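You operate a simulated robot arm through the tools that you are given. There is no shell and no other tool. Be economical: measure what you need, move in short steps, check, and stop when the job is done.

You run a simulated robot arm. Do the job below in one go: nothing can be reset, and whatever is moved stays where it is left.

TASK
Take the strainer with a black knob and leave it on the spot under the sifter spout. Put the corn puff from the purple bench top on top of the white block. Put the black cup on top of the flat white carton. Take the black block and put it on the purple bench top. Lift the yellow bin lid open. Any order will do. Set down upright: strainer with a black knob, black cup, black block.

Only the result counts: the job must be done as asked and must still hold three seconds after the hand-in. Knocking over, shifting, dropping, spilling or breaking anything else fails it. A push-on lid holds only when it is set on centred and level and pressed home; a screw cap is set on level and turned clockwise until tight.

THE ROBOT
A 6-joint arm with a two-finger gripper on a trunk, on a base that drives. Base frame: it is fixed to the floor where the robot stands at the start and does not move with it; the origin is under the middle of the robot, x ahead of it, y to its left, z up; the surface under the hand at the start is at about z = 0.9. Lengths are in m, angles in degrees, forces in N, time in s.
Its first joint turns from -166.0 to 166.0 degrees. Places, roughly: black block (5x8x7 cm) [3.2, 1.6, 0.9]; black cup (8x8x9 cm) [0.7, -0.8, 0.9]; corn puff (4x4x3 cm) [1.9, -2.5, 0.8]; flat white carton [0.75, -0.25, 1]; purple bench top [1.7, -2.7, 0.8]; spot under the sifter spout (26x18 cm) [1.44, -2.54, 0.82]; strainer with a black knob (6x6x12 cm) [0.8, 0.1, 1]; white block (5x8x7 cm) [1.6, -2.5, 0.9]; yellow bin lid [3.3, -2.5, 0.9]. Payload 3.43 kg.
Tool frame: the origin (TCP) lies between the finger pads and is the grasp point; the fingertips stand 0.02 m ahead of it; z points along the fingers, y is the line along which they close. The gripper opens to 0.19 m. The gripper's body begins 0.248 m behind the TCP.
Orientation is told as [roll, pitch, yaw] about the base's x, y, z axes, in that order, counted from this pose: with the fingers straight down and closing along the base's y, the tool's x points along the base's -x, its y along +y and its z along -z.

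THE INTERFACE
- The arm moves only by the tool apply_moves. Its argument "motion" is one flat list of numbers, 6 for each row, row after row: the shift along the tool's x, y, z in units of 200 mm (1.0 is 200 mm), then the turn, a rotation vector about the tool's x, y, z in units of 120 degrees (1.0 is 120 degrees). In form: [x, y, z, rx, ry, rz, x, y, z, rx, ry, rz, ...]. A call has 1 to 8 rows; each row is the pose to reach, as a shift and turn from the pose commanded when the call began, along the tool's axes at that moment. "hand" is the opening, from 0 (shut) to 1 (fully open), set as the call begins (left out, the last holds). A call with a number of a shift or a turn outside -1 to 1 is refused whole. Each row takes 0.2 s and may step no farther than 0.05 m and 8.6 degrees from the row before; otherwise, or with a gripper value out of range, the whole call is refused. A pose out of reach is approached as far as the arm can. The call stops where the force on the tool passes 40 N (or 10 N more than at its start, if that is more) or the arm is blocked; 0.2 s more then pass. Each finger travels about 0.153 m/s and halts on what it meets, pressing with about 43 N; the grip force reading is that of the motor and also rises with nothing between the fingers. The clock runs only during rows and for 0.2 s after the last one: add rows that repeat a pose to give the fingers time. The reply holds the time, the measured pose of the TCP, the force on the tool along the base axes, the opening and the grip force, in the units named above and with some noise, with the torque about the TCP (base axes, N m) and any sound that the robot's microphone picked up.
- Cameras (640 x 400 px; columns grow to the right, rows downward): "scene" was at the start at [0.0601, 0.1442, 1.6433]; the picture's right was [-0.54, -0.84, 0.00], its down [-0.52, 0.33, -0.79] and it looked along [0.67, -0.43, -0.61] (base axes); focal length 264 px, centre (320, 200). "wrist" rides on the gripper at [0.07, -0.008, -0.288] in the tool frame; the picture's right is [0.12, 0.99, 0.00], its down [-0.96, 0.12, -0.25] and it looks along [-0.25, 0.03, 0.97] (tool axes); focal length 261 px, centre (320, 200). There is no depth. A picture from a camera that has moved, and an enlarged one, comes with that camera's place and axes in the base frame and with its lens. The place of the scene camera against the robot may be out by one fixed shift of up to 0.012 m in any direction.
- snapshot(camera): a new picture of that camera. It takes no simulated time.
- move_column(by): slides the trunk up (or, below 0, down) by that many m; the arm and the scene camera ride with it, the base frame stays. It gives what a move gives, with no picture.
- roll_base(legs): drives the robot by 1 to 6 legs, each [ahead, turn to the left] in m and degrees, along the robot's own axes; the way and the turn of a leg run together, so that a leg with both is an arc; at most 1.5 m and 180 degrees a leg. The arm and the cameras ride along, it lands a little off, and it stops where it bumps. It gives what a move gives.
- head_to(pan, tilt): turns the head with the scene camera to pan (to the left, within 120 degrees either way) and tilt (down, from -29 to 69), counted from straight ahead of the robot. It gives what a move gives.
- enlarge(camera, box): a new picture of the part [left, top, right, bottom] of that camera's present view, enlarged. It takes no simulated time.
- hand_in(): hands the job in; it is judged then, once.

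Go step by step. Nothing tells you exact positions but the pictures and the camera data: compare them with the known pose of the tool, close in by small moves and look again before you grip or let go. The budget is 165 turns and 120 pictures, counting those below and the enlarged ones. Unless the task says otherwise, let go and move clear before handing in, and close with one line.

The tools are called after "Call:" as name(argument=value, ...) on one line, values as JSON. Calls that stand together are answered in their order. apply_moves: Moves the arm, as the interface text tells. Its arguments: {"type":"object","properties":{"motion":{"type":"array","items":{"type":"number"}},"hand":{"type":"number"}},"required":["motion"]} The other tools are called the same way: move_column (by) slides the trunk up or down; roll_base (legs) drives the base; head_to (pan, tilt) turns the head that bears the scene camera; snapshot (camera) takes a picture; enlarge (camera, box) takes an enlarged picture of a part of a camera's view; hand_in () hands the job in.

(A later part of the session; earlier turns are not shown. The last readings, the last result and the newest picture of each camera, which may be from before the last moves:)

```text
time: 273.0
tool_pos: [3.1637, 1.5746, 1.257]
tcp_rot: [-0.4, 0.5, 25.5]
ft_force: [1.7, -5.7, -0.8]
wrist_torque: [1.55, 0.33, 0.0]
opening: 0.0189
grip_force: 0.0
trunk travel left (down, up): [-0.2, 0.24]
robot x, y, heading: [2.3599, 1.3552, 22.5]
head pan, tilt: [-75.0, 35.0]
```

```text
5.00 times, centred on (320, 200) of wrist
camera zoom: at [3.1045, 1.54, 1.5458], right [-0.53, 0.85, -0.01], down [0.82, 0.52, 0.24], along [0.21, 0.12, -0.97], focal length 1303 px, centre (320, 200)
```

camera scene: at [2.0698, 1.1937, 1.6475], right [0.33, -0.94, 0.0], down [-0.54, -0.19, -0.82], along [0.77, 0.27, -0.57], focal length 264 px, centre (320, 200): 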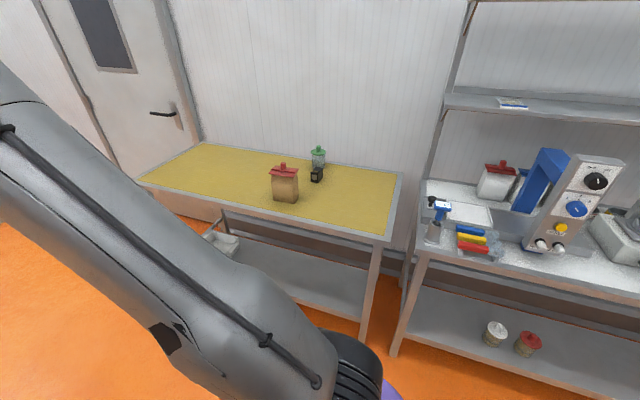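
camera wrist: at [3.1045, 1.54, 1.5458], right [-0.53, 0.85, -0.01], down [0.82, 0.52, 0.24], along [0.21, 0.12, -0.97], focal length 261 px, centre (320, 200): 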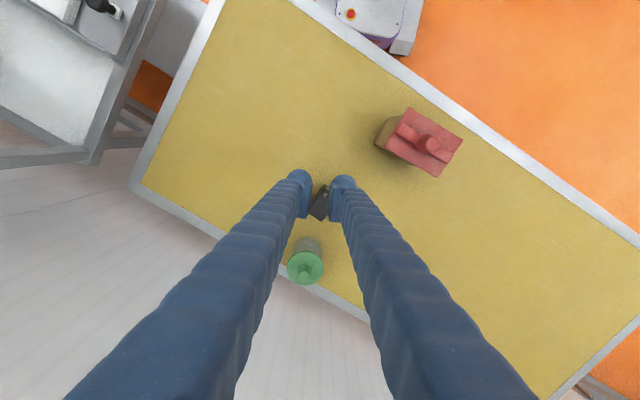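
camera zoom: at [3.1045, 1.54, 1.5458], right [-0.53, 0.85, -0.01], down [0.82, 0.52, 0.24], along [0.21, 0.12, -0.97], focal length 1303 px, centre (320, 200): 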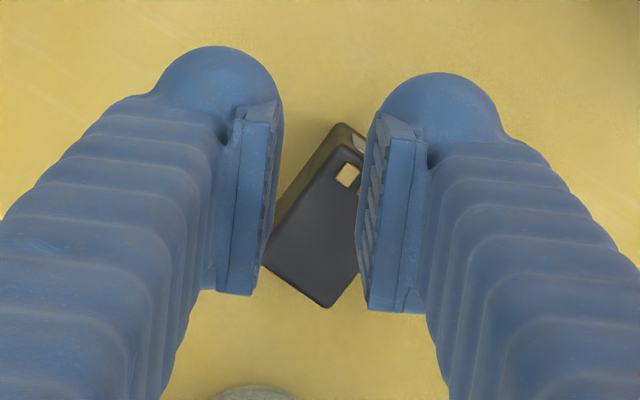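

Call:
apply_moves(motion=[-0.15, 0.01, 0.1, 0, 0, 0, -0.3, 0.02, 0.2, 0, 0, 0, -0.45, 0.02, 0.35, 0, 0, 0, -0.45, 0.02, 0.5, 0, 0, 0, -0.45, 0.02, 0.65, 0, 0, 0], hand=0.62)

Call:
enlarge(camera="wrist", box=[220, 100, 420, 260])

```text
time: 274.2
tool_pos: [3.2417, 1.6174, 1.126]
tcp_rot: [-0.6, 0.7, 25.5]
ft_force: [-0.4, 0.5, 0.1]
wrist_torque: [0.02, 0.01, -0.01]
opening: 0.118
grip_force: 0.0
trunk travel left (down, up): [-0.2, 0.24]
robot x, y, heading: [2.3611, 1.3579, 22.8]
head pan, tilt: [-75.0, 35.0]
```

```text
2.50 times, centred on (320, 180) of wrist
camera zoom: at [3.1833, 1.5824, 1.4148], right [-0.53, 0.84, -0.01], down [0.82, 0.52, 0.24], along [0.2, 0.12, -0.97], focal length 652 px, centre (320, 250)
```

zoom: 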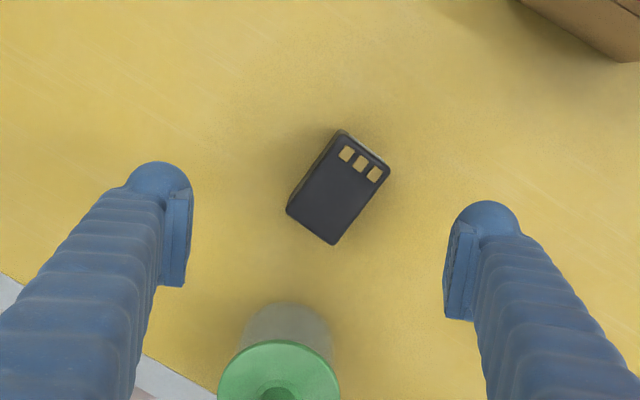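

The block's long side lies along x, so I'll yaw the hand about -29° to pinch the 5 cm sides, and descend.

Call:
apply_moves(motion=[-0.01, 0.02, 0.0, 0, 0, 0.061, -0.02, 0.04, 0.1, 0, 0, 0.122, -0.03, 0.06, 0.25, 0, 0, 0.183, -0.034, 0.072, 0.45, 0, 0, 0.243, -0.034, 0.072, 0.65, 0, 0, 0.243, -0.034, 0.072, 0.85, 0, 0, 0.243], hand=0.58)

Call:
enlarge(camera="wrist", box=[220, 100, 420, 260])

```text
time: 275.6
tool_pos: [3.2404, 1.6313, 0.9546]
tcp_rot: [-0.9, 0.2, -3.6]
ft_force: [-0.6, 0.5, 0.4]
wrist_torque: [-0.02, 0.02, -0.01]
opening: 0.1101
grip_force: 0.1
trunk travel left (down, up): [-0.2, 0.24]
robot x, y, heading: [2.361, 1.353, 22.5]
head pan, tilt: [-75.0, 35.0]
```

```text
2.50 times, centred on (320, 180) of wrist
camera zoom: at [3.1711, 1.6307, 1.2431], right [-0.05, 1.0, -0.01], down [0.97, 0.06, 0.24], along [0.24, 0.0, -0.97], focal length 652 px, centre (320, 250)
```

zoom: 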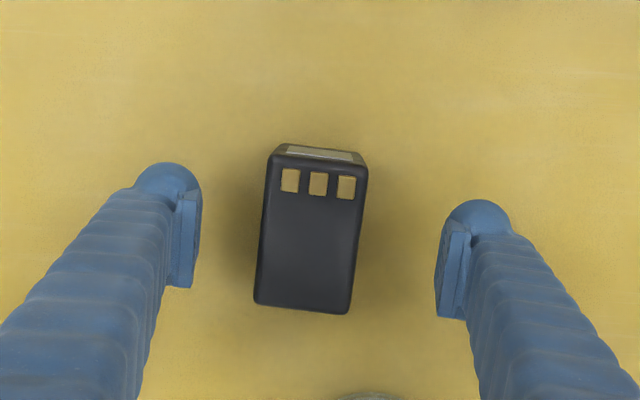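

Call:
apply_moves(motion=[-0.01, -0.01, 0.15, 0, 0, 0, -0.02, -0.02, 0.3, 0, 0, 0, -0.02, -0.02, 0.42, 0, 0, 0])

Call:
apply_moves(motion=[0, 0, 0, 0, 0, 0, 0, 0, 0, 0, 0, 0, 0, 0, 0, 0, 0, 0, 0, 0, 0, 0, 0, 0], hand=0)

Call:
apply_moves(motion=[0, 0, -0.05, 0, 0, 0, 0, 0, -0.12, 0, 0, 0, 0, 0, -0.22, 0, 0, 0, 0, 0, -0.35, 0, 0, 0, 0, 0, -0.5, 0, 0, 0])

Call:
snapshot(camera="wrist")

```text
time: 276.1
tool_pos: [3.2435, 1.6281, 0.9169]
tcp_rot: [-0.7, 0.0, -3.8]
ft_force: [-8.4, -2.7, 14.6]
wrist_torque: [0.8, 0.24, 0.37]
opening: 0.1097
grip_force: 0.1
trunk travel left (down, up): [-0.2, 0.24]
robot x, y, heading: [2.3629, 1.3557, 22.7]
head pan, tilt: [-75.0, 35.0]
stopped in row 2: the force on the tool passed its limit at 46 N (the readings are from after the stop); the commanded pose is now the measured one
```

```text
time: 277.1
tool_pos: [3.2451, 1.627, 0.9205]
tcp_rot: [-0.6, -0.2, -3.7]
ft_force: [6.5, 7.5, 32.1]
wrist_torque: [1.03, 0.03, -0.18]
opening: 0.044
grip_force: 43.2
trunk travel left (down, up): [-0.2, 0.24]
robot x, y, heading: [2.3646, 1.3551, 22.9]
head pan, tilt: [-75.0, 35.0]
```

```text
time: 278.3
tool_pos: [3.2427, 1.6283, 1.0195]
tcp_rot: [-0.7, 0.1, -3.7]
ft_force: [0.6, 0.2, -1.0]
wrist_torque: [0.02, -0.05, 0.02]
opening: 0.0439
grip_force: 43.4
trunk travel left (down, up): [-0.2, 0.24]
robot x, y, heading: [2.3615, 1.3588, 23.0]
head pan, tilt: [-75.0, 35.0]
```

```text
16 pictures are left
camera wrist: at [3.1732, 1.6265, 1.3074], right [-0.05, 1.0, -0.01], down [0.97, 0.06, 0.25], along [0.25, 0.0, -0.97], focal length 261 px, centre (320, 200)
```

wrist: 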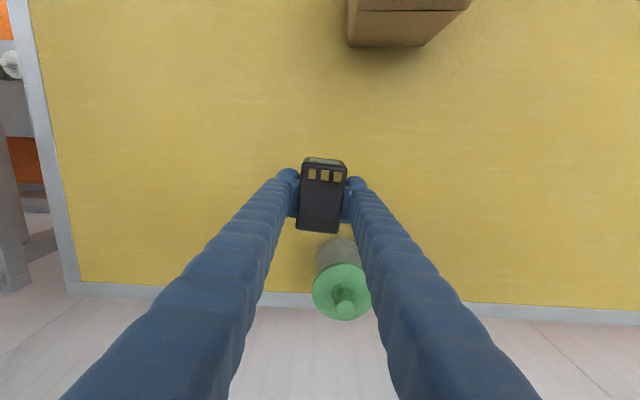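

The block is held (table height 0.897). I'm lifting it, retracting, turning left up the aisle, and then reversing down it the way I came.

Call:
apply_moves(motion=[0, 0, -0.2, 0, 0, 0, 0, 0, -0.4, 0, 0, 0, 0, 0, -0.6, 0, 0, 0, 0, 0, -0.8, 0, 0, 0, 0.15, -0.05, -1.0, 0, 0, 0, 0.3, -0.1, -1.0, 0, 0, 0, 0.45, -0.15, -1.0, 0, 0, 0])

Call:
roll_base(legs=[[-0.16, 0], [0, 23], [0, 22], [0, 22]])

```text
refused: row 5 steps farther than a row can; nothing moved
```

```text
time: 285.1
tool_pos: [2.2941, 2.2167, 1.0163]
tcp_rot: [-0.8, 0.2, 64.2]
ft_force: [2.7, 1.3, -1.7]
wrist_torque: [-0.21, 0.43, -0.05]
opening: 0.0438
grip_force: 43.5
trunk travel left (down, up): [-0.2, 0.24]
robot x, y, heading: [2.301, 1.2972, 91.7]
head pan, tilt: [-75.0, 35.0]
```

The arm lift was refused (step too long), so the swing happened low; I must check the bag wasn't hit.

Call:
head_to(pan=-60, tilt=30)

Call:
snapshot(camera="scene")

```text
time: 285.9
tool_pos: [2.2855, 2.2368, 1.0047]
tcp_rot: [-1.3, 0.6, 64.9]
ft_force: [1.6, 2.0, -4.0]
wrist_torque: [-0.55, 0.06, 0.0]
opening: 0.0436
grip_force: 43.0
trunk travel left (down, up): [-0.2, 0.24]
robot x, y, heading: [2.311, 1.2985, 91.7]
head pan, tilt: [-60.0, 30.0]
```

```text
15 pictures are left
camera scene: at [2.1757, 1.3523, 1.6546], right [0.52, -0.85, 0.02], down [-0.42, -0.28, -0.86], along [0.74, 0.44, -0.5], focal length 264 px, centre (320, 200)
```

scene: 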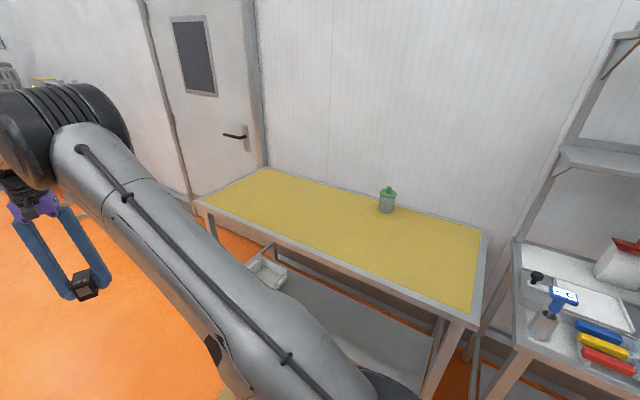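

The brown bag is gone from the table: my low swing knocked it off. I'm looking on the floor for it; the robot even seems tilted slightly.

Call:
head_to(pan=-20, tilt=66)

Call:
snapshot(camera="scene")

```text
time: 286.9
tool_pos: [2.3497, 2.2294, 1.0047]
tcp_rot: [-0.8, 1.1, 61.6]
ft_force: [10.5, 0.2, -5.4]
wrist_torque: [-0.14, 2.02, 0.0]
opening: 0.0438
grip_force: 43.1
trunk travel left (down, up): [-0.2, 0.24]
robot x, y, heading: [2.3354, 1.2917, 91.0]
head pan, tilt: [-20.0, 66.0]
```

```text
14 pictures are left
camera scene: at [2.1635, 1.3501, 1.6076], right [0.94, -0.33, 0.0], down [-0.31, -0.87, -0.39], along [0.13, 0.37, -0.92], focal length 264 px, centre (320, 200)
```

scene: 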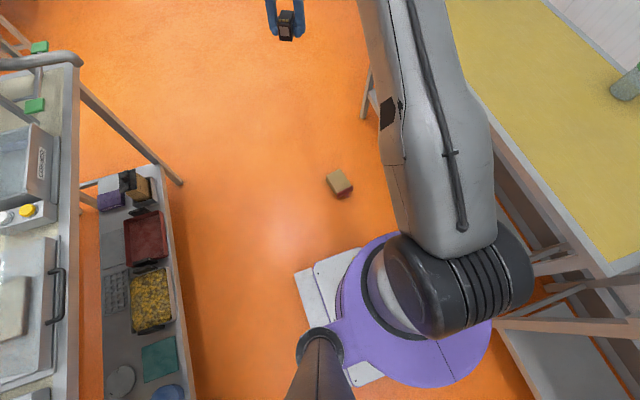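

Call:
enlarge(camera="scene", box=[240, 130, 420, 300])

```text
2.35 times, centred on (330, 215) of scene
camera zoom: at [2.1635, 1.3501, 1.6076], right [0.94, -0.33, 0.0], down [-0.31, -0.87, -0.39], along [0.13, 0.37, -0.92], focal length 622 px, centre (296, 165)
```

zoom: 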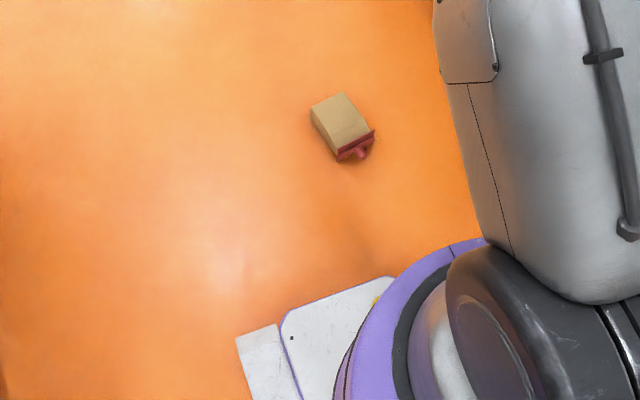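

The bag with its red clip lies intact on the floor near (2.56, 2.07). I'll set the black block down temporarily on a free part of the yellow table, then pick the bag up and restore it to its place (about (3.01, 1.71)). First I'm raising the hand.

Call:
apply_moves(motion=[0, 0, -0.2, 0, 0, 0, 0, 0, -0.4, 0, 0, 0, 0, 0, -0.6, 0, 0, 0, 0, 0, -0.8, 0, 0, 0])

Call:
head_to(pan=0, tilt=50)

```text
time: 288.1
tool_pos: [2.3962, 2.2307, 1.1717]
tcp_rot: [-0.7, 0.6, 63.9]
ft_force: [2.3, 3.5, -6.3]
wrist_torque: [-0.63, 0.5, 0.02]
opening: 0.0437
grip_force: 42.8
trunk travel left (down, up): [-0.2, 0.24]
robot x, y, heading: [2.3524, 1.2921, 92.9]
head pan, tilt: [-20.0, 66.0]
stopped in row 4: the arm was blocked; the commanded pose is now the measured one
```

```text
time: 288.9
tool_pos: [2.3774, 2.1983, 1.2008]
tcp_rot: [-0.2, -1.1, 64.6]
ft_force: [-0.5, -4.9, 2.2]
wrist_torque: [0.93, -0.08, -0.02]
opening: 0.0436
grip_force: 42.4
trunk travel left (down, up): [-0.2, 0.24]
robot x, y, heading: [2.352, 1.2918, 93.2]
head pan, tilt: [0.0, 50.0]
```

Call:
apply_moves(motion=[0, 0, 0, 0, 0, 0, 0, 0, 0, 0, 0, 0, 0, 0, 0, 0, 0, 0, 0, 0, 0, 0, 0, 0])

Call:
head_to(pan=-50, tilt=69)

Call:
snapshot(camera="scene")

```text
time: 289.9
tool_pos: [2.3779, 2.2102, 1.1898]
tcp_rot: [-0.5, -0.4, 64.4]
ft_force: [0.2, -1.4, -0.6]
wrist_torque: [0.23, 0.0, 0.03]
opening: 0.0439
grip_force: 43.0
trunk travel left (down, up): [-0.2, 0.24]
robot x, y, heading: [2.3512, 1.2962, 93.2]
head pan, tilt: [0.0, 50.0]
```

```text
time: 291.1
tool_pos: [2.3776, 2.2133, 1.1865]
tcp_rot: [-0.6, -0.2, 64.5]
ft_force: [-0.7, -0.1, -0.8]
wrist_torque: [0.03, 0.0, -0.01]
opening: 0.0437
grip_force: 42.8
trunk travel left (down, up): [-0.2, 0.24]
robot x, y, heading: [2.3553, 1.2933, 93.1]
head pan, tilt: [-50.0, 68.8]
```

```text
12 pictures are left
camera scene: at [2.1905, 1.3033, 1.6038], right [0.68, -0.73, 0.0], down [-0.68, -0.64, -0.36], along [0.26, 0.25, -0.93], focal length 264 px, centre (320, 200)
```

scene: 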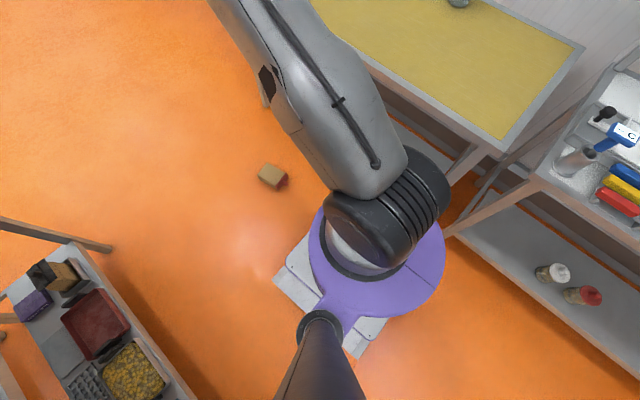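

The robot has settled. I'm turning right to set the black block temporarily on the table's free area.

Call:
roll_base(legs=[[0, -16], [0, -15], [0, -15]])

```text
time: 295.2
tool_pos: [3.025, 1.9169, 1.1876]
tcp_rot: [-0.6, -0.4, 18.8]
ft_force: [0.2, -0.9, -0.1]
wrist_torque: [0.18, 0.04, 0.01]
opening: 0.0435
grip_force: 43.2
trunk travel left (down, up): [-0.2, 0.24]
robot x, y, heading: [2.3124, 1.3299, 48.0]
head pan, tilt: [-50.0, 68.8]
```

Call:
apply_moves(motion=[-0.15, 0, 0.1, 0, 0, 0, -0.15, 0, 0.34, 0, 0, 0, -0.15, 0, 0.58, 0, 0, 0, -0.15, 0, 0.8, 0, 0, 0, -0.15, 0, 1.0, 0, 0, 0])

Call:
apply_moves(motion=[0, 0, 0.15, 0, 0, 0, 0, 0, 0.25, 0, 0, 0, 0, 0, 0.3, 0, 0, 0])

```text
time: 296.4
tool_pos: [3.0559, 1.9266, 0.9887]
tcp_rot: [-0.5, -0.3, 18.8]
ft_force: [0.5, -0.4, -2.6]
wrist_torque: [0.03, -0.02, 0.03]
opening: 0.0439
grip_force: 42.8
trunk travel left (down, up): [-0.2, 0.24]
robot x, y, heading: [2.3097, 1.328, 48.1]
head pan, tilt: [-50.0, 68.8]
```

```text
time: 297.2
tool_pos: [3.0547, 1.9241, 0.9281]
tcp_rot: [-0.5, -0.2, 18.8]
ft_force: [-1.1, 0.1, -1.1]
wrist_torque: [0.01, -0.04, 0.03]
opening: 0.0437
grip_force: 43.4
trunk travel left (down, up): [-0.2, 0.24]
robot x, y, heading: [2.308, 1.3311, 47.9]
head pan, tilt: [-50.0, 68.8]
```

Call:
apply_moves(motion=[0, 0, 0.012, 0, 0, 0, 0, 0, 0.024, 0, 0, 0, 0, 0, 0.034, 0, 0, 0])

```text
time: 298.1
tool_pos: [3.055, 1.9239, 0.9219]
tcp_rot: [-0.5, -0.3, 18.9]
ft_force: [-0.3, -0.8, -2.6]
wrist_torque: [0.0, -0.03, 0.01]
opening: 0.0437
grip_force: 43.7
trunk travel left (down, up): [-0.2, 0.24]
robot x, y, heading: [2.308, 1.336, 48.1]
head pan, tilt: [-50.0, 68.8]
```

Call:
apply_moves(motion=[0, 0, 0.01, 0, 0, 0, 0, 0, 0.02, 0, 0, 0, 0, 0, 0.028, 0, 0, 0])

```text
time: 298.9
tool_pos: [3.0548, 1.9243, 0.9205]
tcp_rot: [-0.4, -0.6, 18.8]
ft_force: [-0.1, -3.5, 30.6]
wrist_torque: [0.33, 1.25, 0.14]
opening: 0.0436
grip_force: 43.3
trunk travel left (down, up): [-0.2, 0.24]
robot x, y, heading: [2.3084, 1.3309, 48.4]
head pan, tilt: [-50.0, 68.8]
```

Set down. I'm releasing and rising clear.

Call:
apply_moves(motion=[0, 0, -0.006, 0, 0, 0, 0, 0, -0.006, 0, 0, 0, 0, 0, -0.006, 0, 0, 0], hand=0.5)

Call:
apply_moves(motion=[0, 0, -0.1, 0, 0, 0, 0, 0, -0.3, 0, 0, 0, 0, 0, -0.5, 0, 0, 0, 0, 0, -0.7, 0, 0, 0, 0, 0, -0.9, 0, 0, 0])

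Call:
roll_base(legs=[[0, 14], [0, 14]])

Call:
snapshot(camera="wrist")

```text
time: 299.2
tool_pos: [3.0584, 1.922, 0.9201]
tcp_rot: [-1.0, -0.6, 18.8]
ft_force: [3.5, -3.3, 5.9]
wrist_torque: [0.1, 0.05, -0.1]
opening: 0.0919
grip_force: 0.0
trunk travel left (down, up): [-0.2, 0.24]
robot x, y, heading: [2.3105, 1.334, 48.1]
head pan, tilt: [-50.0, 68.8]
stopped in row 1: the force on the tool passed its limit at 50 N (the readings are from after the stop); the commanded pose is now the measured one
```

```text
time: 300.4
tool_pos: [3.0538, 1.9217, 1.1]
tcp_rot: [-0.8, -0.3, 18.8]
ft_force: [0.5, 0.8, -0.1]
wrist_torque: [0.02, -0.05, 0.0]
opening: 0.0949
grip_force: 0.2
trunk travel left (down, up): [-0.2, 0.24]
robot x, y, heading: [2.3103, 1.3334, 48.3]
head pan, tilt: [-50.0, 68.8]
```

```text
time: 303.1
tool_pos: [2.6997, 2.2036, 1.0982]
tcp_rot: [-0.8, -0.5, 46.3]
ft_force: [0.3, -0.2, -1.2]
wrist_torque: [-0.01, -0.04, 0.02]
opening: 0.095
grip_force: 0.1
trunk travel left (down, up): [-0.2, 0.24]
robot x, y, heading: [2.3434, 1.3279, 75.1]
head pan, tilt: [-50.0, 68.8]
```

```text
11 pictures are left
camera wrist: at [2.6527, 2.1481, 1.3868], right [-0.8, 0.6, -0.02], down [0.58, 0.78, 0.25], along [0.16, 0.19, -0.97], focal length 261 px, centre (320, 200)
```

wrist: 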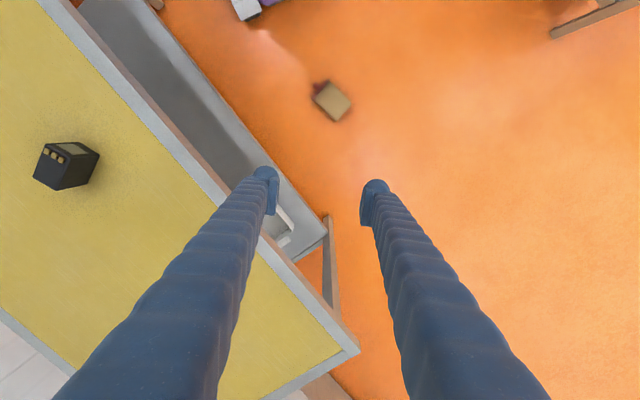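

The block stands safely on the table. The bag lies with its clip end toward the robot; I'll grip it near the clip end from above and pivot it upright. I'm rotating the hand over it first and lowering the trunk.

Call:
apply_moves(motion=[0.12, -0.01, 0, 0, 0, -0.066, 0.24, -0.02, 0, 0, 0, -0.133, 0.36, -0.03, 0, 0, 0, -0.2, 0.48, -0.04, 0, 0, 0, -0.266, 0.6, -0.06, 0, 0, 0, -0.333, 0.72, -0.08, 0, 0, 0, -0.4, 0.84, -0.1, 0, 0, 0, -0.466, 0.96, -0.115, 0, 0, 0, -0.533], hand=0.85)

Call:
move_column(by=-0.2)

```text
time: 304.9
tool_pos: [2.5811, 2.0489, 1.099]
tcp_rot: [-0.8, 0.5, 110.3]
ft_force: [0.1, 0.1, 0.3]
wrist_torque: [0.04, -0.06, 0.03]
opening: 0.1615
grip_force: 0.0
trunk travel left (down, up): [-0.2, 0.24]
robot x, y, heading: [2.3475, 1.3233, 75.5]
head pan, tilt: [-50.0, 68.8]
```

```text
time: 307.1
tool_pos: [2.5825, 2.0495, 0.8989]
tcp_rot: [-0.8, 0.6, 110.1]
ft_force: [-1.4, 0.3, 0.2]
wrist_torque: [0.02, -0.03, -0.01]
opening: 0.1615
grip_force: 0.1
trunk travel left (down, up): [0.0, 0.44]
robot x, y, heading: [2.3444, 1.329, 75.6]
head pan, tilt: [-50.0, 68.8]
```

Call:
apply_moves(motion=[0.03, 0.06, 0.2, 0, 0, 0, 0.06, 0.12, 0.4, 0, 0, 0, 0.1, 0.18, 0.6, 0, 0, 0, 0.129, 0.244, 0.8, 0, 0, 0, 0.129, 0.244, 1.0, 0, 0, 0])

Call:
apply_moves(motion=[0, 0, 0.2, 0, 0, 0, 0, 0, 0.4, 0, 0, 0, 0, 0, 0.6, 0, 0, 0, 0, 0, 0.8, 0, 0, 0, 0, 0, 1.0, 0, 0, 0])

Call:
snapshot(camera="wrist")

```text
time: 308.2
tool_pos: [2.5453, 2.0079, 0.6984]
tcp_rot: [-0.8, 0.6, 110.2]
ft_force: [0.6, -1.0, 0.8]
wrist_torque: [0.05, 0.0, -0.03]
opening: 0.1616
grip_force: 0.0
trunk travel left (down, up): [0.0, 0.44]
robot x, y, heading: [2.349, 1.3245, 75.0]
head pan, tilt: [-50.0, 68.8]
```

```text
time: 309.4
tool_pos: [2.5514, 2.009, 0.4976]
tcp_rot: [-0.8, 0.4, 110.2]
ft_force: [0.3, 0.6, -0.6]
wrist_torque: [0.01, -0.03, 0.01]
opening: 0.1613
grip_force: 0.0
trunk travel left (down, up): [0.0, 0.44]
robot x, y, heading: [2.3449, 1.3268, 75.5]
head pan, tilt: [-50.0, 68.8]
```

```text
10 pictures are left
camera wrist: at [2.5798, 1.9457, 0.7868], right [-0.89, -0.46, -0.01], down [-0.44, 0.86, 0.24], along [-0.1, 0.22, -0.97], focal length 261 px, centre (320, 200)
```

wrist: 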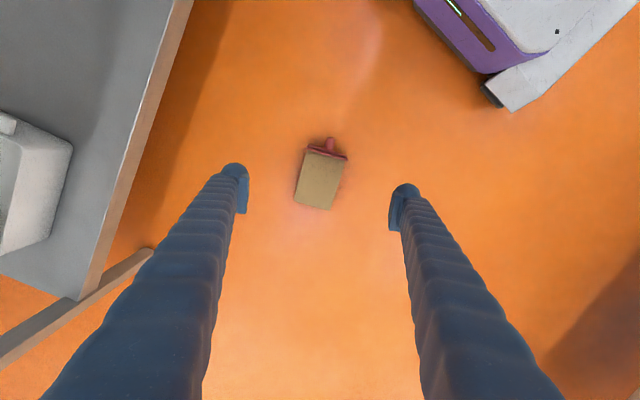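

Reach to the floor works. I'm aligning with the bag's axis and descending.

Call:
apply_moves(motion=[-0.06, 0.03, 0.2, 0, 0, 0.065, -0.06, 0.03, 0.4, 0, 0, 0.065, -0.06, 0.03, 0.6, 0, 0, 0.065, -0.06, 0.03, 0.8, 0, 0, 0.065, -0.06, 0.03, 1.0, 0, 0, 0.065])

Call:
apply_moves(motion=[0, 0, 0.2, 0, 0, 0, 0, 0, 0.4, 0, 0, 0, 0, 0, 0.6, 0, 0, 0, 0, 0, 0.75, 0, 0, 0])

Call:
snapshot(camera="wrist")

```text
time: 310.6
tool_pos: [2.5459, 2.0153, 0.2985]
tcp_rot: [-1.0, 0.4, 102.4]
ft_force: [0.5, 0.2, 0.2]
wrist_torque: [0.02, -0.01, -0.01]
opening: 0.1611
grip_force: 0.0
trunk travel left (down, up): [0.0, 0.44]
robot x, y, heading: [2.3455, 1.3287, 75.5]
head pan, tilt: [-50.0, 68.8]
```

```text
time: 311.6
tool_pos: [2.5469, 2.0144, 0.1467]
tcp_rot: [-0.9, 0.5, 102.5]
ft_force: [-0.4, 0.2, -0.5]
wrist_torque: [0.02, -0.01, -0.02]
opening: 0.1616
grip_force: 0.1
trunk travel left (down, up): [0.0, 0.44]
robot x, y, heading: [2.347, 1.3242, 75.6]
head pan, tilt: [-50.0, 68.8]
```

```text
9 pictures are left
camera wrist: at [2.5669, 1.9478, 0.4354], right [-0.94, -0.33, -0.01], down [-0.32, 0.92, 0.24], along [-0.07, 0.23, -0.97], focal length 261 px, centre (320, 200)
```

wrist: 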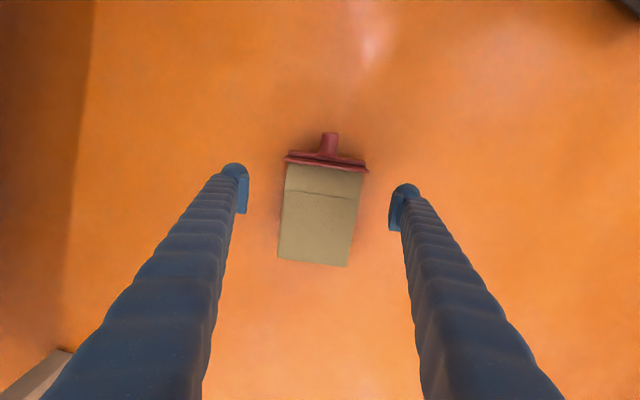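

Call:
apply_moves(motion=[0, 0, 0.2, 0, 0, 0, 0, 0, 0.4, 0, 0, 0, 0, 0, 0.52, 0, 0, 0])

Call:
apply_moves(motion=[0, 0, 0, 0, 0, 0, 0, 0, 0, 0, 0, 0, 0, 0, 0, 0, 0, 0], hand=0.5)

```text
time: 312.4
tool_pos: [2.5503, 2.0143, 0.0423]
tcp_rot: [-0.8, 0.4, 102.5]
ft_force: [-0.1, 0.6, 0.3]
wrist_torque: [-0.04, -0.02, -0.01]
opening: 0.1615
grip_force: 0.1
trunk travel left (down, up): [0.0, 0.44]
robot x, y, heading: [2.3447, 1.3262, 75.5]
head pan, tilt: [-50.0, 68.8]
```

```text
time: 313.2
tool_pos: [2.5516, 2.0142, 0.0433]
tcp_rot: [-0.8, 0.5, 102.4]
ft_force: [0.2, 0.3, -0.3]
wrist_torque: [-0.2, 0.1, 0.09]
opening: 0.1168
grip_force: 42.8
trunk travel left (down, up): [0.0, 0.44]
robot x, y, heading: [2.3476, 1.3307, 75.6]
head pan, tilt: [-50.0, 68.8]
```

Gripped across at 0.117 m. I'm relaxing the grip slightly and swinging the clip end up over the bag's bottom edge to stand it upright.

Call:
apply_moves(motion=[-0.05, 0, -0.09, 0, 0, 0, -0.12, 0, -0.175, 0, 0, 0, -0.2, 0, -0.24, 0, 0, 0, -0.295, 0, -0.29, 0, 0, 0, -0.4, 0, -0.32, 0, 0, 0, -0.505, 0, -0.33, 0, 0, 0, -0.61, 0, -0.32, 0, 0, 0, -0.715, 0, -0.29, 0, 0, 0], hand=0.585)

Call:
snapshot(camera="wrist")

```text
time: 315.1
tool_pos: [2.5155, 2.1528, 0.1001]
tcp_rot: [-0.9, 0.4, 102.5]
ft_force: [0.6, -0.2, -2.8]
wrist_torque: [-0.15, -0.05, -0.01]
opening: 0.1167
grip_force: 43.0
trunk travel left (down, up): [0.0, 0.44]
robot x, y, heading: [2.3457, 1.3281, 75.3]
head pan, tilt: [-50.0, 68.8]
```

```text
8 pictures are left
camera wrist: at [2.5358, 2.0866, 0.3899], right [-0.94, -0.33, -0.01], down [-0.32, 0.92, 0.24], along [-0.07, 0.23, -0.97], focal length 261 px, centre (320, 200)
```

wrist: 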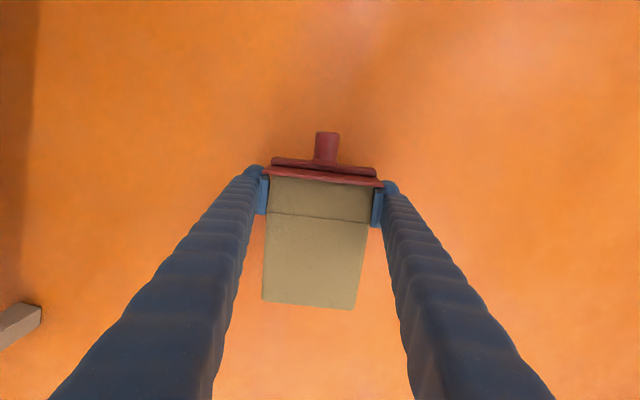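

The grip was firm enough to carry it level. I'll loosen slightly so the heavy bottom swings down.

Call:
apply_moves(motion=[0, 0, 0, 0, 0, 0, 0, 0, 0, 0, 0, 0], hand=0.608)

```text
time: 315.6
tool_pos: [2.5164, 2.1529, 0.1004]
tcp_rot: [-0.7, 0.4, 102.3]
ft_force: [0.0, 1.0, -2.7]
wrist_torque: [-0.15, -0.04, 0.03]
opening: 0.1167
grip_force: 42.6
trunk travel left (down, up): [0.0, 0.44]
robot x, y, heading: [2.3457, 1.3249, 75.4]
head pan, tilt: [-50.0, 68.8]
```

Call:
apply_moves(motion=[0, 0, 0, 0, 0, 0, 0, 0, 0, 0, 0, 0], hand=0.6135)

```text
time: 316.2
tool_pos: [2.516, 2.1518, 0.1007]
tcp_rot: [-0.8, 0.4, 102.4]
ft_force: [-0.3, 0.8, -3.5]
wrist_torque: [-0.11, -0.02, 0.0]
opening: 0.1175
grip_force: 24.1
trunk travel left (down, up): [0.0, 0.44]
robot x, y, heading: [2.3455, 1.3258, 75.3]
head pan, tilt: [-50.0, 68.8]
```

Call:
apply_moves(motion=[0, 0, 0, 0, 0, 0, 0, 0, 0, 0, 0, 0], hand=0.6155)

```text
time: 316.9
tool_pos: [2.516, 2.1528, 0.1015]
tcp_rot: [-0.7, 0.5, 102.5]
ft_force: [1.1, 0.5, -0.8]
wrist_torque: [-0.17, -0.02, -0.01]
opening: 0.1179
grip_force: 11.3
trunk travel left (down, up): [0.0, 0.44]
robot x, y, heading: [2.3444, 1.3264, 75.4]
head pan, tilt: [-50.0, 68.8]
```

Call:
apply_moves(motion=[0, 0, 0, 0, 0, 0], hand=0.6165)

Call:
apply_moves(motion=[0, 0, 0, 0, 0, 0], hand=0.6172)

```text
time: 317.2
tool_pos: [2.5167, 2.1522, 0.1006]
tcp_rot: [-0.9, 0.5, 102.5]
ft_force: [0.2, 0.2, -3.6]
wrist_torque: [-0.15, -0.01, 0.01]
opening: 0.1175
grip_force: 24.3
trunk travel left (down, up): [0.0, 0.44]
robot x, y, heading: [2.3451, 1.3254, 75.3]
head pan, tilt: [-50.0, 68.8]
```

```text
time: 317.6
tool_pos: [2.5167, 2.1531, 0.1015]
tcp_rot: [-0.8, 0.5, 102.5]
ft_force: [0.1, 0.9, -3.8]
wrist_torque: [-0.14, -0.06, 0.04]
opening: 0.1175
grip_force: 24.5
trunk travel left (down, up): [0.0, 0.44]
robot x, y, heading: [2.3468, 1.3251, 75.4]
head pan, tilt: [-50.0, 68.8]
```

A light grip still holds it firmly. Better: grip tightly, lift, spin the hand 180° so the clip points away from the robot, then tilt the hand to horizontal, which stands the bag upright.

Call:
apply_moves(motion=[0, 0, 0, 0, 0, 0, 0, 0, -0.1, 0, 0, 0, 0, 0, -0.25, 0, 0, 0.07, 0, 0, -0.4, 0, 0, 0.14, 0, 0, -0.55, 0, 0, 0.21, 0, 0, -0.7, 0, 0, 0.28, 0, 0, -0.85, 0, 0, 0.35, 0, 0, -1.0, 0, 0, 0.42], hand=0.4)

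Call:
apply_moves(motion=[0, 0, -0.12, 0, 0, 0.07, 0, 0, -0.25, 0, 0, 0.14, 0, 0, -0.37, 0, 0, 0.21, 0, 0, -0.5, 0, 0, 0.28, 0, 0, -0.62, 0, 0, 0.35, 0, 0, -0.75, 0, 0, 0.42, 0, 0, -0.87, 0, 0, 0.49, 0, 0, -1.0, 0, 0, 0.56])

Call:
apply_moves(motion=[0, 0, -0.12, 0, 0, 0.07, 0, 0, -0.25, 0, 0, 0.14, 0, 0, -0.37, 0, 0, 0.21, 0, 0, -0.5, 0, 0, 0.28, 0, 0, -0.62, 0, 0, 0.35, 0, 0, -0.75, 0, 0, 0.42, 0, 0, -0.87, 0, 0, 0.49, 0, 0, -1.0, 0, 0, 0.52])

```text
time: 319.4
tool_pos: [2.5141, 2.1536, 0.3007]
tcp_rot: [-0.9, -0.3, 51.9]
ft_force: [0.3, 1.7, -3.8]
wrist_torque: [-0.13, 0.09, -0.01]
opening: 0.1166
grip_force: 43.1
trunk travel left (down, up): [0.0, 0.44]
robot x, y, heading: [2.3464, 1.3287, 75.5]
head pan, tilt: [-50.0, 68.8]
```

```text
time: 321.2
tool_pos: [2.5109, 2.1532, 0.5012]
tcp_rot: [-0.1, -1.0, -15.2]
ft_force: [-0.2, -0.4, -3.2]
wrist_torque: [0.06, 0.17, 0.0]
opening: 0.1167
grip_force: 42.9
trunk travel left (down, up): [0.0, 0.44]
robot x, y, heading: [2.3478, 1.3285, 75.3]
head pan, tilt: [-50.0, 68.8]
```

```text
time: 323.1
tool_pos: [2.51, 2.1557, 0.7019]
tcp_rot: [0.8, -0.5, -77.5]
ft_force: [0.3, 1.2, -2.7]
wrist_torque: [0.12, 0.07, -0.04]
opening: 0.117
grip_force: 42.9
trunk travel left (down, up): [0.0, 0.44]
robot x, y, heading: [2.3444, 1.3247, 75.5]
head pan, tilt: [-50.0, 68.8]
```

The spin worked and the bag is held firmly. Now I'm tilting the hand to horizontal (clip up) while moving outward and up.

Call:
apply_moves(motion=[0.08, 0, -0.1, 0, 0.07, 0, 0.16, 0, -0.2, 0, 0.14, 0, 0.24, 0, -0.3, 0, 0.21, 0, 0.32, 0, -0.4, 0, 0.28, 0, 0.4, 0, -0.5, 0, 0.35, 0, 0.48, 0, -0.6, 0, 0.42, 0, 0.52, 0, -0.7, 0, 0.49, 0, 0.55, 0, -0.8, 0, 0.56, 0])

Call:
move_column(by=0.2)

```text
time: 324.9
tool_pos: [2.4752, 2.2612, 0.8579]
tcp_rot: [2.8, 66.6, -73.8]
ft_force: [6.6, 1.6, -1.6]
wrist_torque: [-0.26, 0.25, 0.82]
opening: 0.1166
grip_force: 42.6
trunk travel left (down, up): [0.0, 0.44]
robot x, y, heading: [2.3477, 1.3266, 75.3]
head pan, tilt: [-50.0, 68.8]
```

```text
time: 327.0
tool_pos: [2.4821, 2.2647, 1.0576]
tcp_rot: [2.1, 66.7, -75.7]
ft_force: [0.2, 0.2, -2.3]
wrist_torque: [0.07, -0.02, -0.03]
opening: 0.1164
grip_force: 43.4
trunk travel left (down, up): [-0.2, 0.24]
robot x, y, heading: [2.3479, 1.3306, 75.4]
head pan, tilt: [-50.0, 68.8]
```

Call:
apply_moves(motion=[0, 0, 0, 0.006, 0.065, 0, 0, 0, 0, 0.012, 0.13, 0, 0, 0, 0, 0.017, 0.194, 0])

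Call:
snapshot(camera="wrist")

```text
time: 327.8
tool_pos: [2.4818, 2.2643, 1.0585]
tcp_rot: [94.6, 89.6, 19.1]
ft_force: [0.0, 0.2, -3.7]
wrist_torque: [-0.02, -0.03, 0.04]
opening: 0.1168
grip_force: 42.7
trunk travel left (down, up): [-0.2, 0.24]
robot x, y, heading: [2.3446, 1.3263, 75.5]
head pan, tilt: [-50.0, 68.8]
```

```text
7 pictures are left
camera wrist: at [2.5452, 1.9823, 1.1289], right [0.96, 0.25, 0.13], down [0.18, -0.21, -0.96], along [-0.21, 0.95, -0.24], focal length 261 px, centre (320, 200)
```

wrist: 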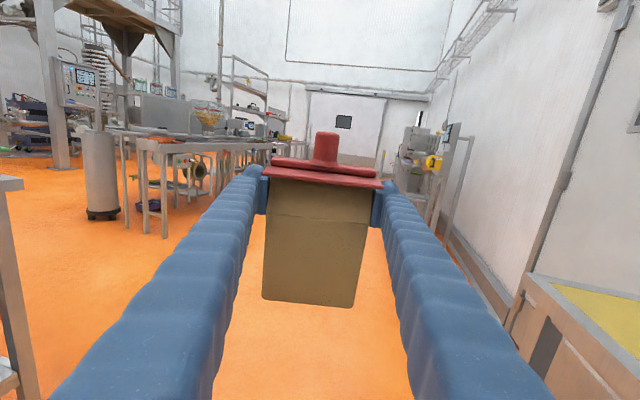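

The bag is now upright in the hand. I'm raising the trunk well above everything on the table, then manoeuvring around to face the bag's original place.

Call:
move_column(by=0.2)

Call:
roll_base(legs=[[0.2, 0], [0, -18], [0, -18], [0, -17], [0, -17], [-0.315, 0]])

```text
time: 330.0
tool_pos: [2.4826, 2.2652, 1.258]
tcp_rot: [84.4, 89.6, 9.0]
ft_force: [1.0, -0.6, -3.2]
wrist_torque: [-0.03, -0.01, 0.04]
opening: 0.1166
grip_force: 43.4
trunk travel left (down, up): [-0.4, 0.04]
robot x, y, heading: [2.3473, 1.3268, 75.4]
head pan, tilt: [-50.0, 68.8]
```

```text
time: 337.2
tool_pos: [3.3101, 1.7914, 1.258]
tcp_rot: [67.1, 89.6, -73.5]
ft_force: [0.1, 0.5, -3.3]
wrist_torque: [0.0, -0.01, -0.04]
opening: 0.1171
grip_force: 43.3
trunk travel left (down, up): [-0.4, 0.04]
robot x, y, heading: [2.3879, 1.5969, 7.8]
head pan, tilt: [-50.0, 68.8]
stopped in leg 5: the robot was blocked; the commanded pose is now the measured one
```

Call:
roll_base(legs=[[-0.3, 0]])

Call:
apply_moves(motion=[0, 0, 0, -0.056, 0, 0, 0, 0, 0, -0.112, 0, 0, 0, 0, 0, -0.168, 0, 0, 0, 0, 0, -0.225, 0, 0])

Call:
snapshot(camera="wrist")

```text
time: 339.8
tool_pos: [3.0178, 1.7511, 1.2604]
tcp_rot: [85.5, 89.6, -55.2]
ft_force: [0.4, 0.1, -3.2]
wrist_torque: [-0.04, 0.02, -0.01]
opening: 0.1169
grip_force: 43.1
trunk travel left (down, up): [-0.4, 0.04]
robot x, y, heading: [2.0923, 1.5618, 7.6]
head pan, tilt: [-50.0, 68.8]
```

```text
time: 340.8
tool_pos: [3.0184, 1.7442, 1.2595]
tcp_rot: [99.5, 89.5, -60.5]
ft_force: [-0.3, 0.8, -3.4]
wrist_torque: [0.0, 0.01, -0.15]
opening: 0.1169
grip_force: 43.5
out of reach, approached as far as the arm can: row 3, 4
trunk travel left (down, up): [-0.4, 0.04]
robot x, y, heading: [2.0905, 1.5622, 7.4]
head pan, tilt: [-50.0, 68.8]
```

```text
6 pictures are left
camera wrist: at [2.7448, 1.6529, 1.3303], right [0.34, -0.93, 0.13], down [-0.19, -0.2, -0.96], along [0.92, 0.3, -0.24], focal length 261 px, centre (320, 200)
```

wrist: 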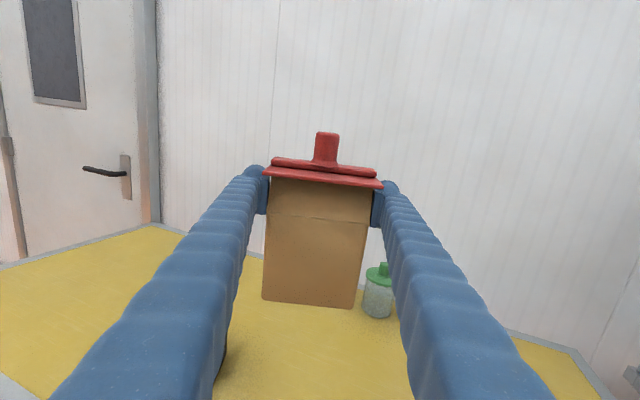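

The bag hangs upright over its place. I'm centring it at about (3.011, 1.708) and lowering.

Call:
apply_moves(motion=[0, 0.08, -0.045, 0, 0, 0, 0, 0.16, -0.09, 0, 0, 0])

Call:
move_column(by=-0.22)

Call:
snapshot(camera="wrist")

```text
time: 341.4
tool_pos: [3.0121, 1.704, 1.2591]
tcp_rot: [106.5, 89.5, -53.5]
ft_force: [0.1, -0.3, -4.1]
wrist_torque: [0.01, 0.05, 0.05]
opening: 0.117
grip_force: 43.0
trunk travel left (down, up): [-0.4, 0.04]
robot x, y, heading: [2.0962, 1.5604, 7.3]
head pan, tilt: [-50.0, 68.8]
```

```text
time: 343.7
tool_pos: [3.012, 1.7061, 1.0393]
tcp_rot: [106.5, 89.6, -53.6]
ft_force: [0.3, 0.5, -3.5]
wrist_torque: [0.02, 0.05, -0.02]
opening: 0.1168
grip_force: 43.5
trunk travel left (down, up): [-0.18, 0.26]
robot x, y, heading: [2.0933, 1.561, 7.3]
head pan, tilt: [-50.0, 68.8]
```

```text
5 pictures are left
camera wrist: at [2.7386, 1.6148, 1.1106], right [0.34, -0.93, 0.13], down [-0.19, -0.2, -0.96], along [0.92, 0.3, -0.24], focal length 261 px, centre (320, 200)
```

wrist: 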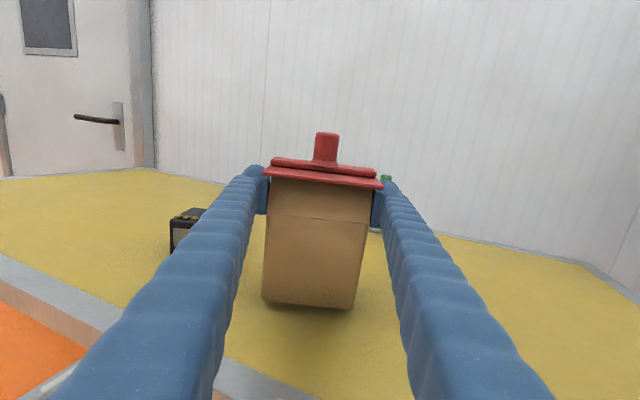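

Call:
apply_moves(motion=[-0.1, 0, 0, 0, 0, 0, -0.17, 0, 0, 0, 0, 0, -0.2, 0, 0, 0, 0, 0])

Call:
apply_moves(motion=[-0.015, 0, 0, 0, 0, 0, -0.03, 0, 0, 0, 0, 0, -0.04, 0, 0, 0, 0, 0])

```text
time: 344.3
tool_pos: [3.0161, 1.7051, 1.0256]
tcp_rot: [161.9, 88.4, 1.9]
ft_force: [5.3, 2.5, 13.0]
wrist_torque: [0.98, -0.08, -0.35]
opening: 0.1165
grip_force: 43.1
trunk travel left (down, up): [-0.18, 0.26]
robot x, y, heading: [2.088, 1.5594, 7.5]
head pan, tilt: [-50.0, 68.8]
stopped in row 2: the force on the tool passed its limit at 51 N (the readings are from after the stop); the commanded pose is now the measured one
```

```text
time: 344.9
tool_pos: [3.0174, 1.7061, 1.0261]
tcp_rot: [165.6, 88.0, 5.5]
ft_force: [4.9, 1.2, 8.4]
wrist_torque: [0.82, -0.04, -0.27]
opening: 0.1167
grip_force: 43.1
trunk travel left (down, up): [-0.18, 0.26]
robot x, y, heading: [2.096, 1.5614, 7.6]
head pan, tilt: [-50.0, 68.8]
stopped in row 2: the force on the tool passed its limit at 44 N (the readings are from after the stop); the commanded pose is now the measured one
```

Call:
snapshot(camera="wrist")

```text
4 pictures are left
camera wrist: at [2.7418, 1.6143, 1.0861], right [0.33, -0.93, 0.13], down [-0.16, -0.19, -0.97], along [0.93, 0.3, -0.21], focal length 261 px, centre (320, 200)
```

wrist: 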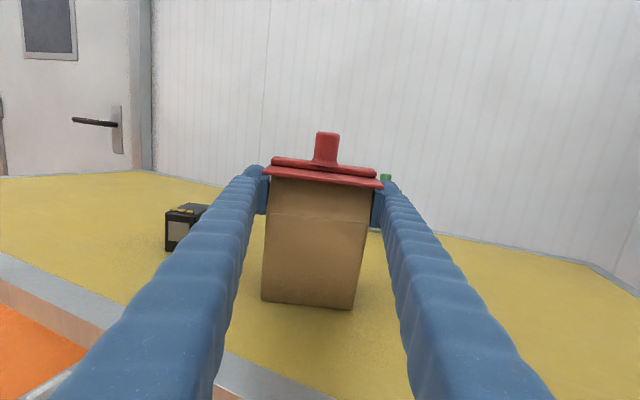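

The geometry shows the bag's bottom is on the table and its face vertical. I'm releasing and withdrawing straight back.

Call:
apply_moves(motion=[0, 0, 0, 0, 0, 0, 0, 0, 0, 0, 0, 0, 0, 0, 0, 0, 0, 0], hand=0.78)

Call:
apply_moves(motion=[0, 0, -0.15, 0, 0, 0, 0, 0, -0.35, 0, 0, 0, 0, 0, -0.55, 0, 0, 0, 0, 0, -0.75, 0, 0, 0])

Call:
snapshot(camera="wrist")

```text
time: 345.7
tool_pos: [3.0166, 1.706, 1.0233]
tcp_rot: [163.7, 88.2, 3.7]
ft_force: [0.3, -0.1, 0.0]
wrist_torque: [0.02, 0.02, -0.03]
opening: 0.1482
grip_force: 0.0
trunk travel left (down, up): [-0.18, 0.26]
robot x, y, heading: [2.0934, 1.5598, 7.3]
head pan, tilt: [-50.0, 68.8]
```

```text
time: 346.7
tool_pos: [2.8807, 1.65, 1.0225]
tcp_rot: [158.2, 88.5, -1.5]
ft_force: [0.0, -0.5, 0.7]
wrist_torque: [0.01, 0.02, -0.03]
opening: 0.1481
grip_force: 0.0
out of reach, approached as far as the arm can: row 4
trunk travel left (down, up): [-0.18, 0.26]
robot x, y, heading: [2.0966, 1.5631, 7.5]
head pan, tilt: [-50.0, 68.8]
```

```text
3 pictures are left
camera wrist: at [2.6069, 1.5581, 1.0854], right [0.34, -0.93, 0.13], down [-0.17, -0.19, -0.97], along [0.93, 0.31, -0.22], focal length 261 px, centre (320, 200)
```

wrist: 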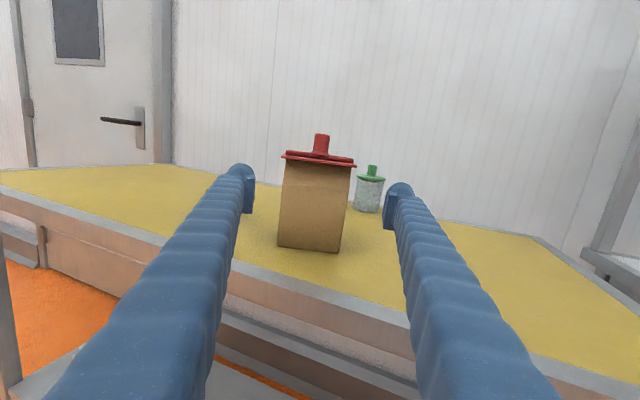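

The bag is back upright in its place. Next I'm raising and returning the hand to vertical (flipped yaw suits the block's orientation).

Call:
apply_moves(motion=[0.12, 0, 0, 0, -0.03, 0, 0.25, 0, 0, 0, -0.1, 0, 0.38, 0, 0, 0, -0.17, 0, 0.5, 0, 0, 0, -0.24, 0, 0.63, 0, 0, 0, -0.31, 0, 0.75, 0, 0, 0, -0.38, 0, 0.88, 0, 0, 0, -0.45, 0, 1.0, 0, 0, 0, -0.52, 0], hand=0.5)

Call:
apply_moves(motion=[0, 0, 0, 0, -0.065, 0, 0, 0, 0, 0, -0.13, 0, 0, 0, 0, 0, -0.195, 0, 0, 0, 0, 0, -0.22, 0])

```text
time: 348.7
tool_pos: [2.9343, 1.8047, 1.3344]
tcp_rot: [-17.4, 51.3, -161.1]
ft_force: [0.6, 0.5, -0.4]
wrist_torque: [-0.05, -0.02, -0.02]
opening: 0.095
grip_force: 0.1
out of reach, approached as far as the arm can: row 2, 3, 7
trunk travel left (down, up): [-0.18, 0.26]
robot x, y, heading: [2.0948, 1.5599, 7.3]
head pan, tilt: [-50.0, 68.8]
stopped in row 8: the arm was blocked; the commanded pose is now the measured one
```

```text
time: 349.7
tool_pos: [2.9327, 1.8036, 1.3338]
tcp_rot: [-12.1, 25.5, -152.5]
ft_force: [-0.5, 0.1, 0.5]
wrist_torque: [-0.07, 0.02, 0.0]
opening: 0.0949
grip_force: 0.0
trunk travel left (down, up): [-0.18, 0.26]
robot x, y, heading: [2.092, 1.562, 7.3]
head pan, tilt: [-50.0, 68.8]
```

Call:
apply_moves(motion=[0, 0, 0, -0.025, -0.053, 0.023, 0, 0, 0, -0.05, -0.106, 0.047, 0, 0, 0, -0.076, -0.16, 0.07, 0, 0, 0, -0.101, -0.2125, 0.092])

```text
time: 350.7
tool_pos: [2.9302, 1.7878, 1.3328]
tcp_rot: [-3.3, 2.5, -158.1]
ft_force: [-1.2, -0.5, 2.0]
wrist_torque: [-0.1, -0.32, -0.05]
opening: 0.095
grip_force: 0.1
out of reach, approached as far as the arm can: row 4
trunk travel left (down, up): [-0.18, 0.26]
robot x, y, heading: [2.0935, 1.56, 7.2]
head pan, tilt: [-50.0, 68.8]
```

Call:
roll_base(legs=[[0.16, 0]])

Call:
apply_moves(motion=[0, 0, 0.05, -0.014, -0.01, 0.013, 0.0, 0, 0.15, -0.0275, -0.021, 0.026, 0, 0, 0.35, -0.0275, -0.021, 0.026])

```text
time: 352.4
tool_pos: [3.0937, 1.8066, 1.328]
tcp_rot: [-3.3, 2.3, -158.1]
ft_force: [0.2, -0.1, -0.7]
wrist_torque: [-0.03, 0.1, 0.02]
opening: 0.0952
grip_force: 0.0
trunk travel left (down, up): [-0.18, 0.26]
robot x, y, heading: [2.2504, 1.5796, 7.7]
head pan, tilt: [-50.0, 68.8]
```

```text
time: 353.2
tool_pos: [3.0982, 1.7898, 1.2579]
tcp_rot: [-1.0, 0.0, -158.9]
ft_force: [-0.4, 0.2, 0.1]
wrist_torque: [-0.18, -0.02, -0.02]
opening: 0.095
grip_force: 0.1
out of reach, approached as far as the arm can: row 1, 2, 3
trunk travel left (down, up): [-0.18, 0.26]
robot x, y, heading: [2.2556, 1.5811, 7.6]
head pan, tilt: [-50.0, 68.8]
```

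Call:
apply_moves(motion=[0, -0.18, 0.1, 0, 0, 0, 0.02, -0.36, 0.2, 0, 0, 0, 0.03, -0.54, 0.3, 0, 0, 0, 0.04, -0.7, 0.45, 0, 0, 0, 0.04, -0.7, 0.65, 0, 0, 0, 0.04, -0.7, 0.85, 0, 0, 0, 0.04, -0.7, 0.99, 0, 0, 0])

Call:
snapshot(camera="wrist")

```text
time: 354.8
tool_pos: [3.0681, 1.8706, 1.0547]
tcp_rot: [-4.3, 0.8, -156.6]
ft_force: [0.0, 1.3, 0.2]
wrist_torque: [0.01, 0.06, 0.01]
opening: 0.0949
grip_force: 0.1
out of reach, approached as far as the arm can: row 1, 2, 3, 4, 5, 6, 7
trunk travel left (down, up): [-0.18, 0.26]
robot x, y, heading: [2.2549, 1.58, 7.3]
head pan, tilt: [-50.0, 68.8]
```

```text
2 pictures are left
camera wrist: at [3.135, 1.8843, 1.3438], right [0.5, -0.86, -0.07], down [-0.83, -0.51, 0.22], along [-0.23, -0.05, -0.97], focal length 261 px, centre (320, 200)
```

wrist: 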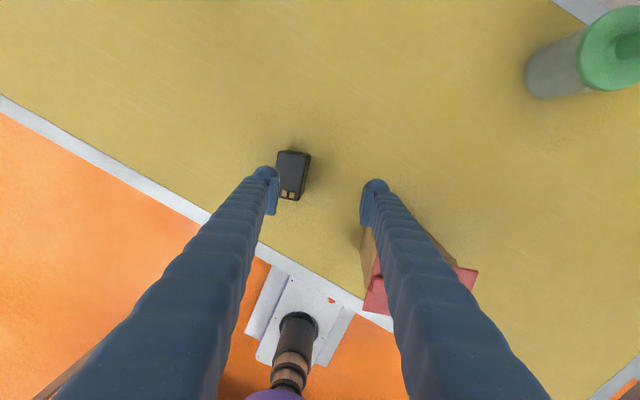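

The block is at (3.058, 1.918). The wrist is at a joint limit sideways, so I'll turn the base 3° left to centre over it.

Call:
roll_base(legs=[[0, 3.3]])

```text
time: 355.7
tool_pos: [3.051, 1.9151, 1.0546]
tcp_rot: [-4.5, 0.8, -153.1]
ft_force: [1.0, 0.2, 0.9]
wrist_torque: [-0.01, 0.05, 0.01]
opening: 0.0952
grip_force: 0.1
trunk travel left (down, up): [-0.18, 0.26]
robot x, y, heading: [2.2553, 1.5783, 10.5]
head pan, tilt: [-50.0, 68.8]
```

Call:
apply_moves(motion=[0.02, 0, 0.1, -0.012, 0, 0.02, 0.04, -0.01, 0.25, -0.025, 0, 0.04, 0.04, -0.013, 0.4, -0.0375, 0, 0.06, 0.04, -0.013, 0.55, -0.0375, 0, 0.06, 0.04, -0.013, 0.63, -0.0375, 0, 0.06])

```text
time: 356.6
tool_pos: [3.0621, 1.8882, 0.974]
tcp_rot: [-4.5, 2.0, -156.5]
ft_force: [-4.8, -1.8, 19.4]
wrist_torque: [0.95, 0.79, 0.31]
opening: 0.0976
grip_force: 2.4
out of reach, approached as far as the arm can: row 1, 2, 3, 4
trunk travel left (down, up): [-0.18, 0.26]
robot x, y, heading: [2.2545, 1.5768, 10.4]
head pan, tilt: [-50.0, 68.8]
stopped in row 4: the force on the tool passed its limit at 77 N (the readings are from after the stop); the commanded pose is now the measured one
```

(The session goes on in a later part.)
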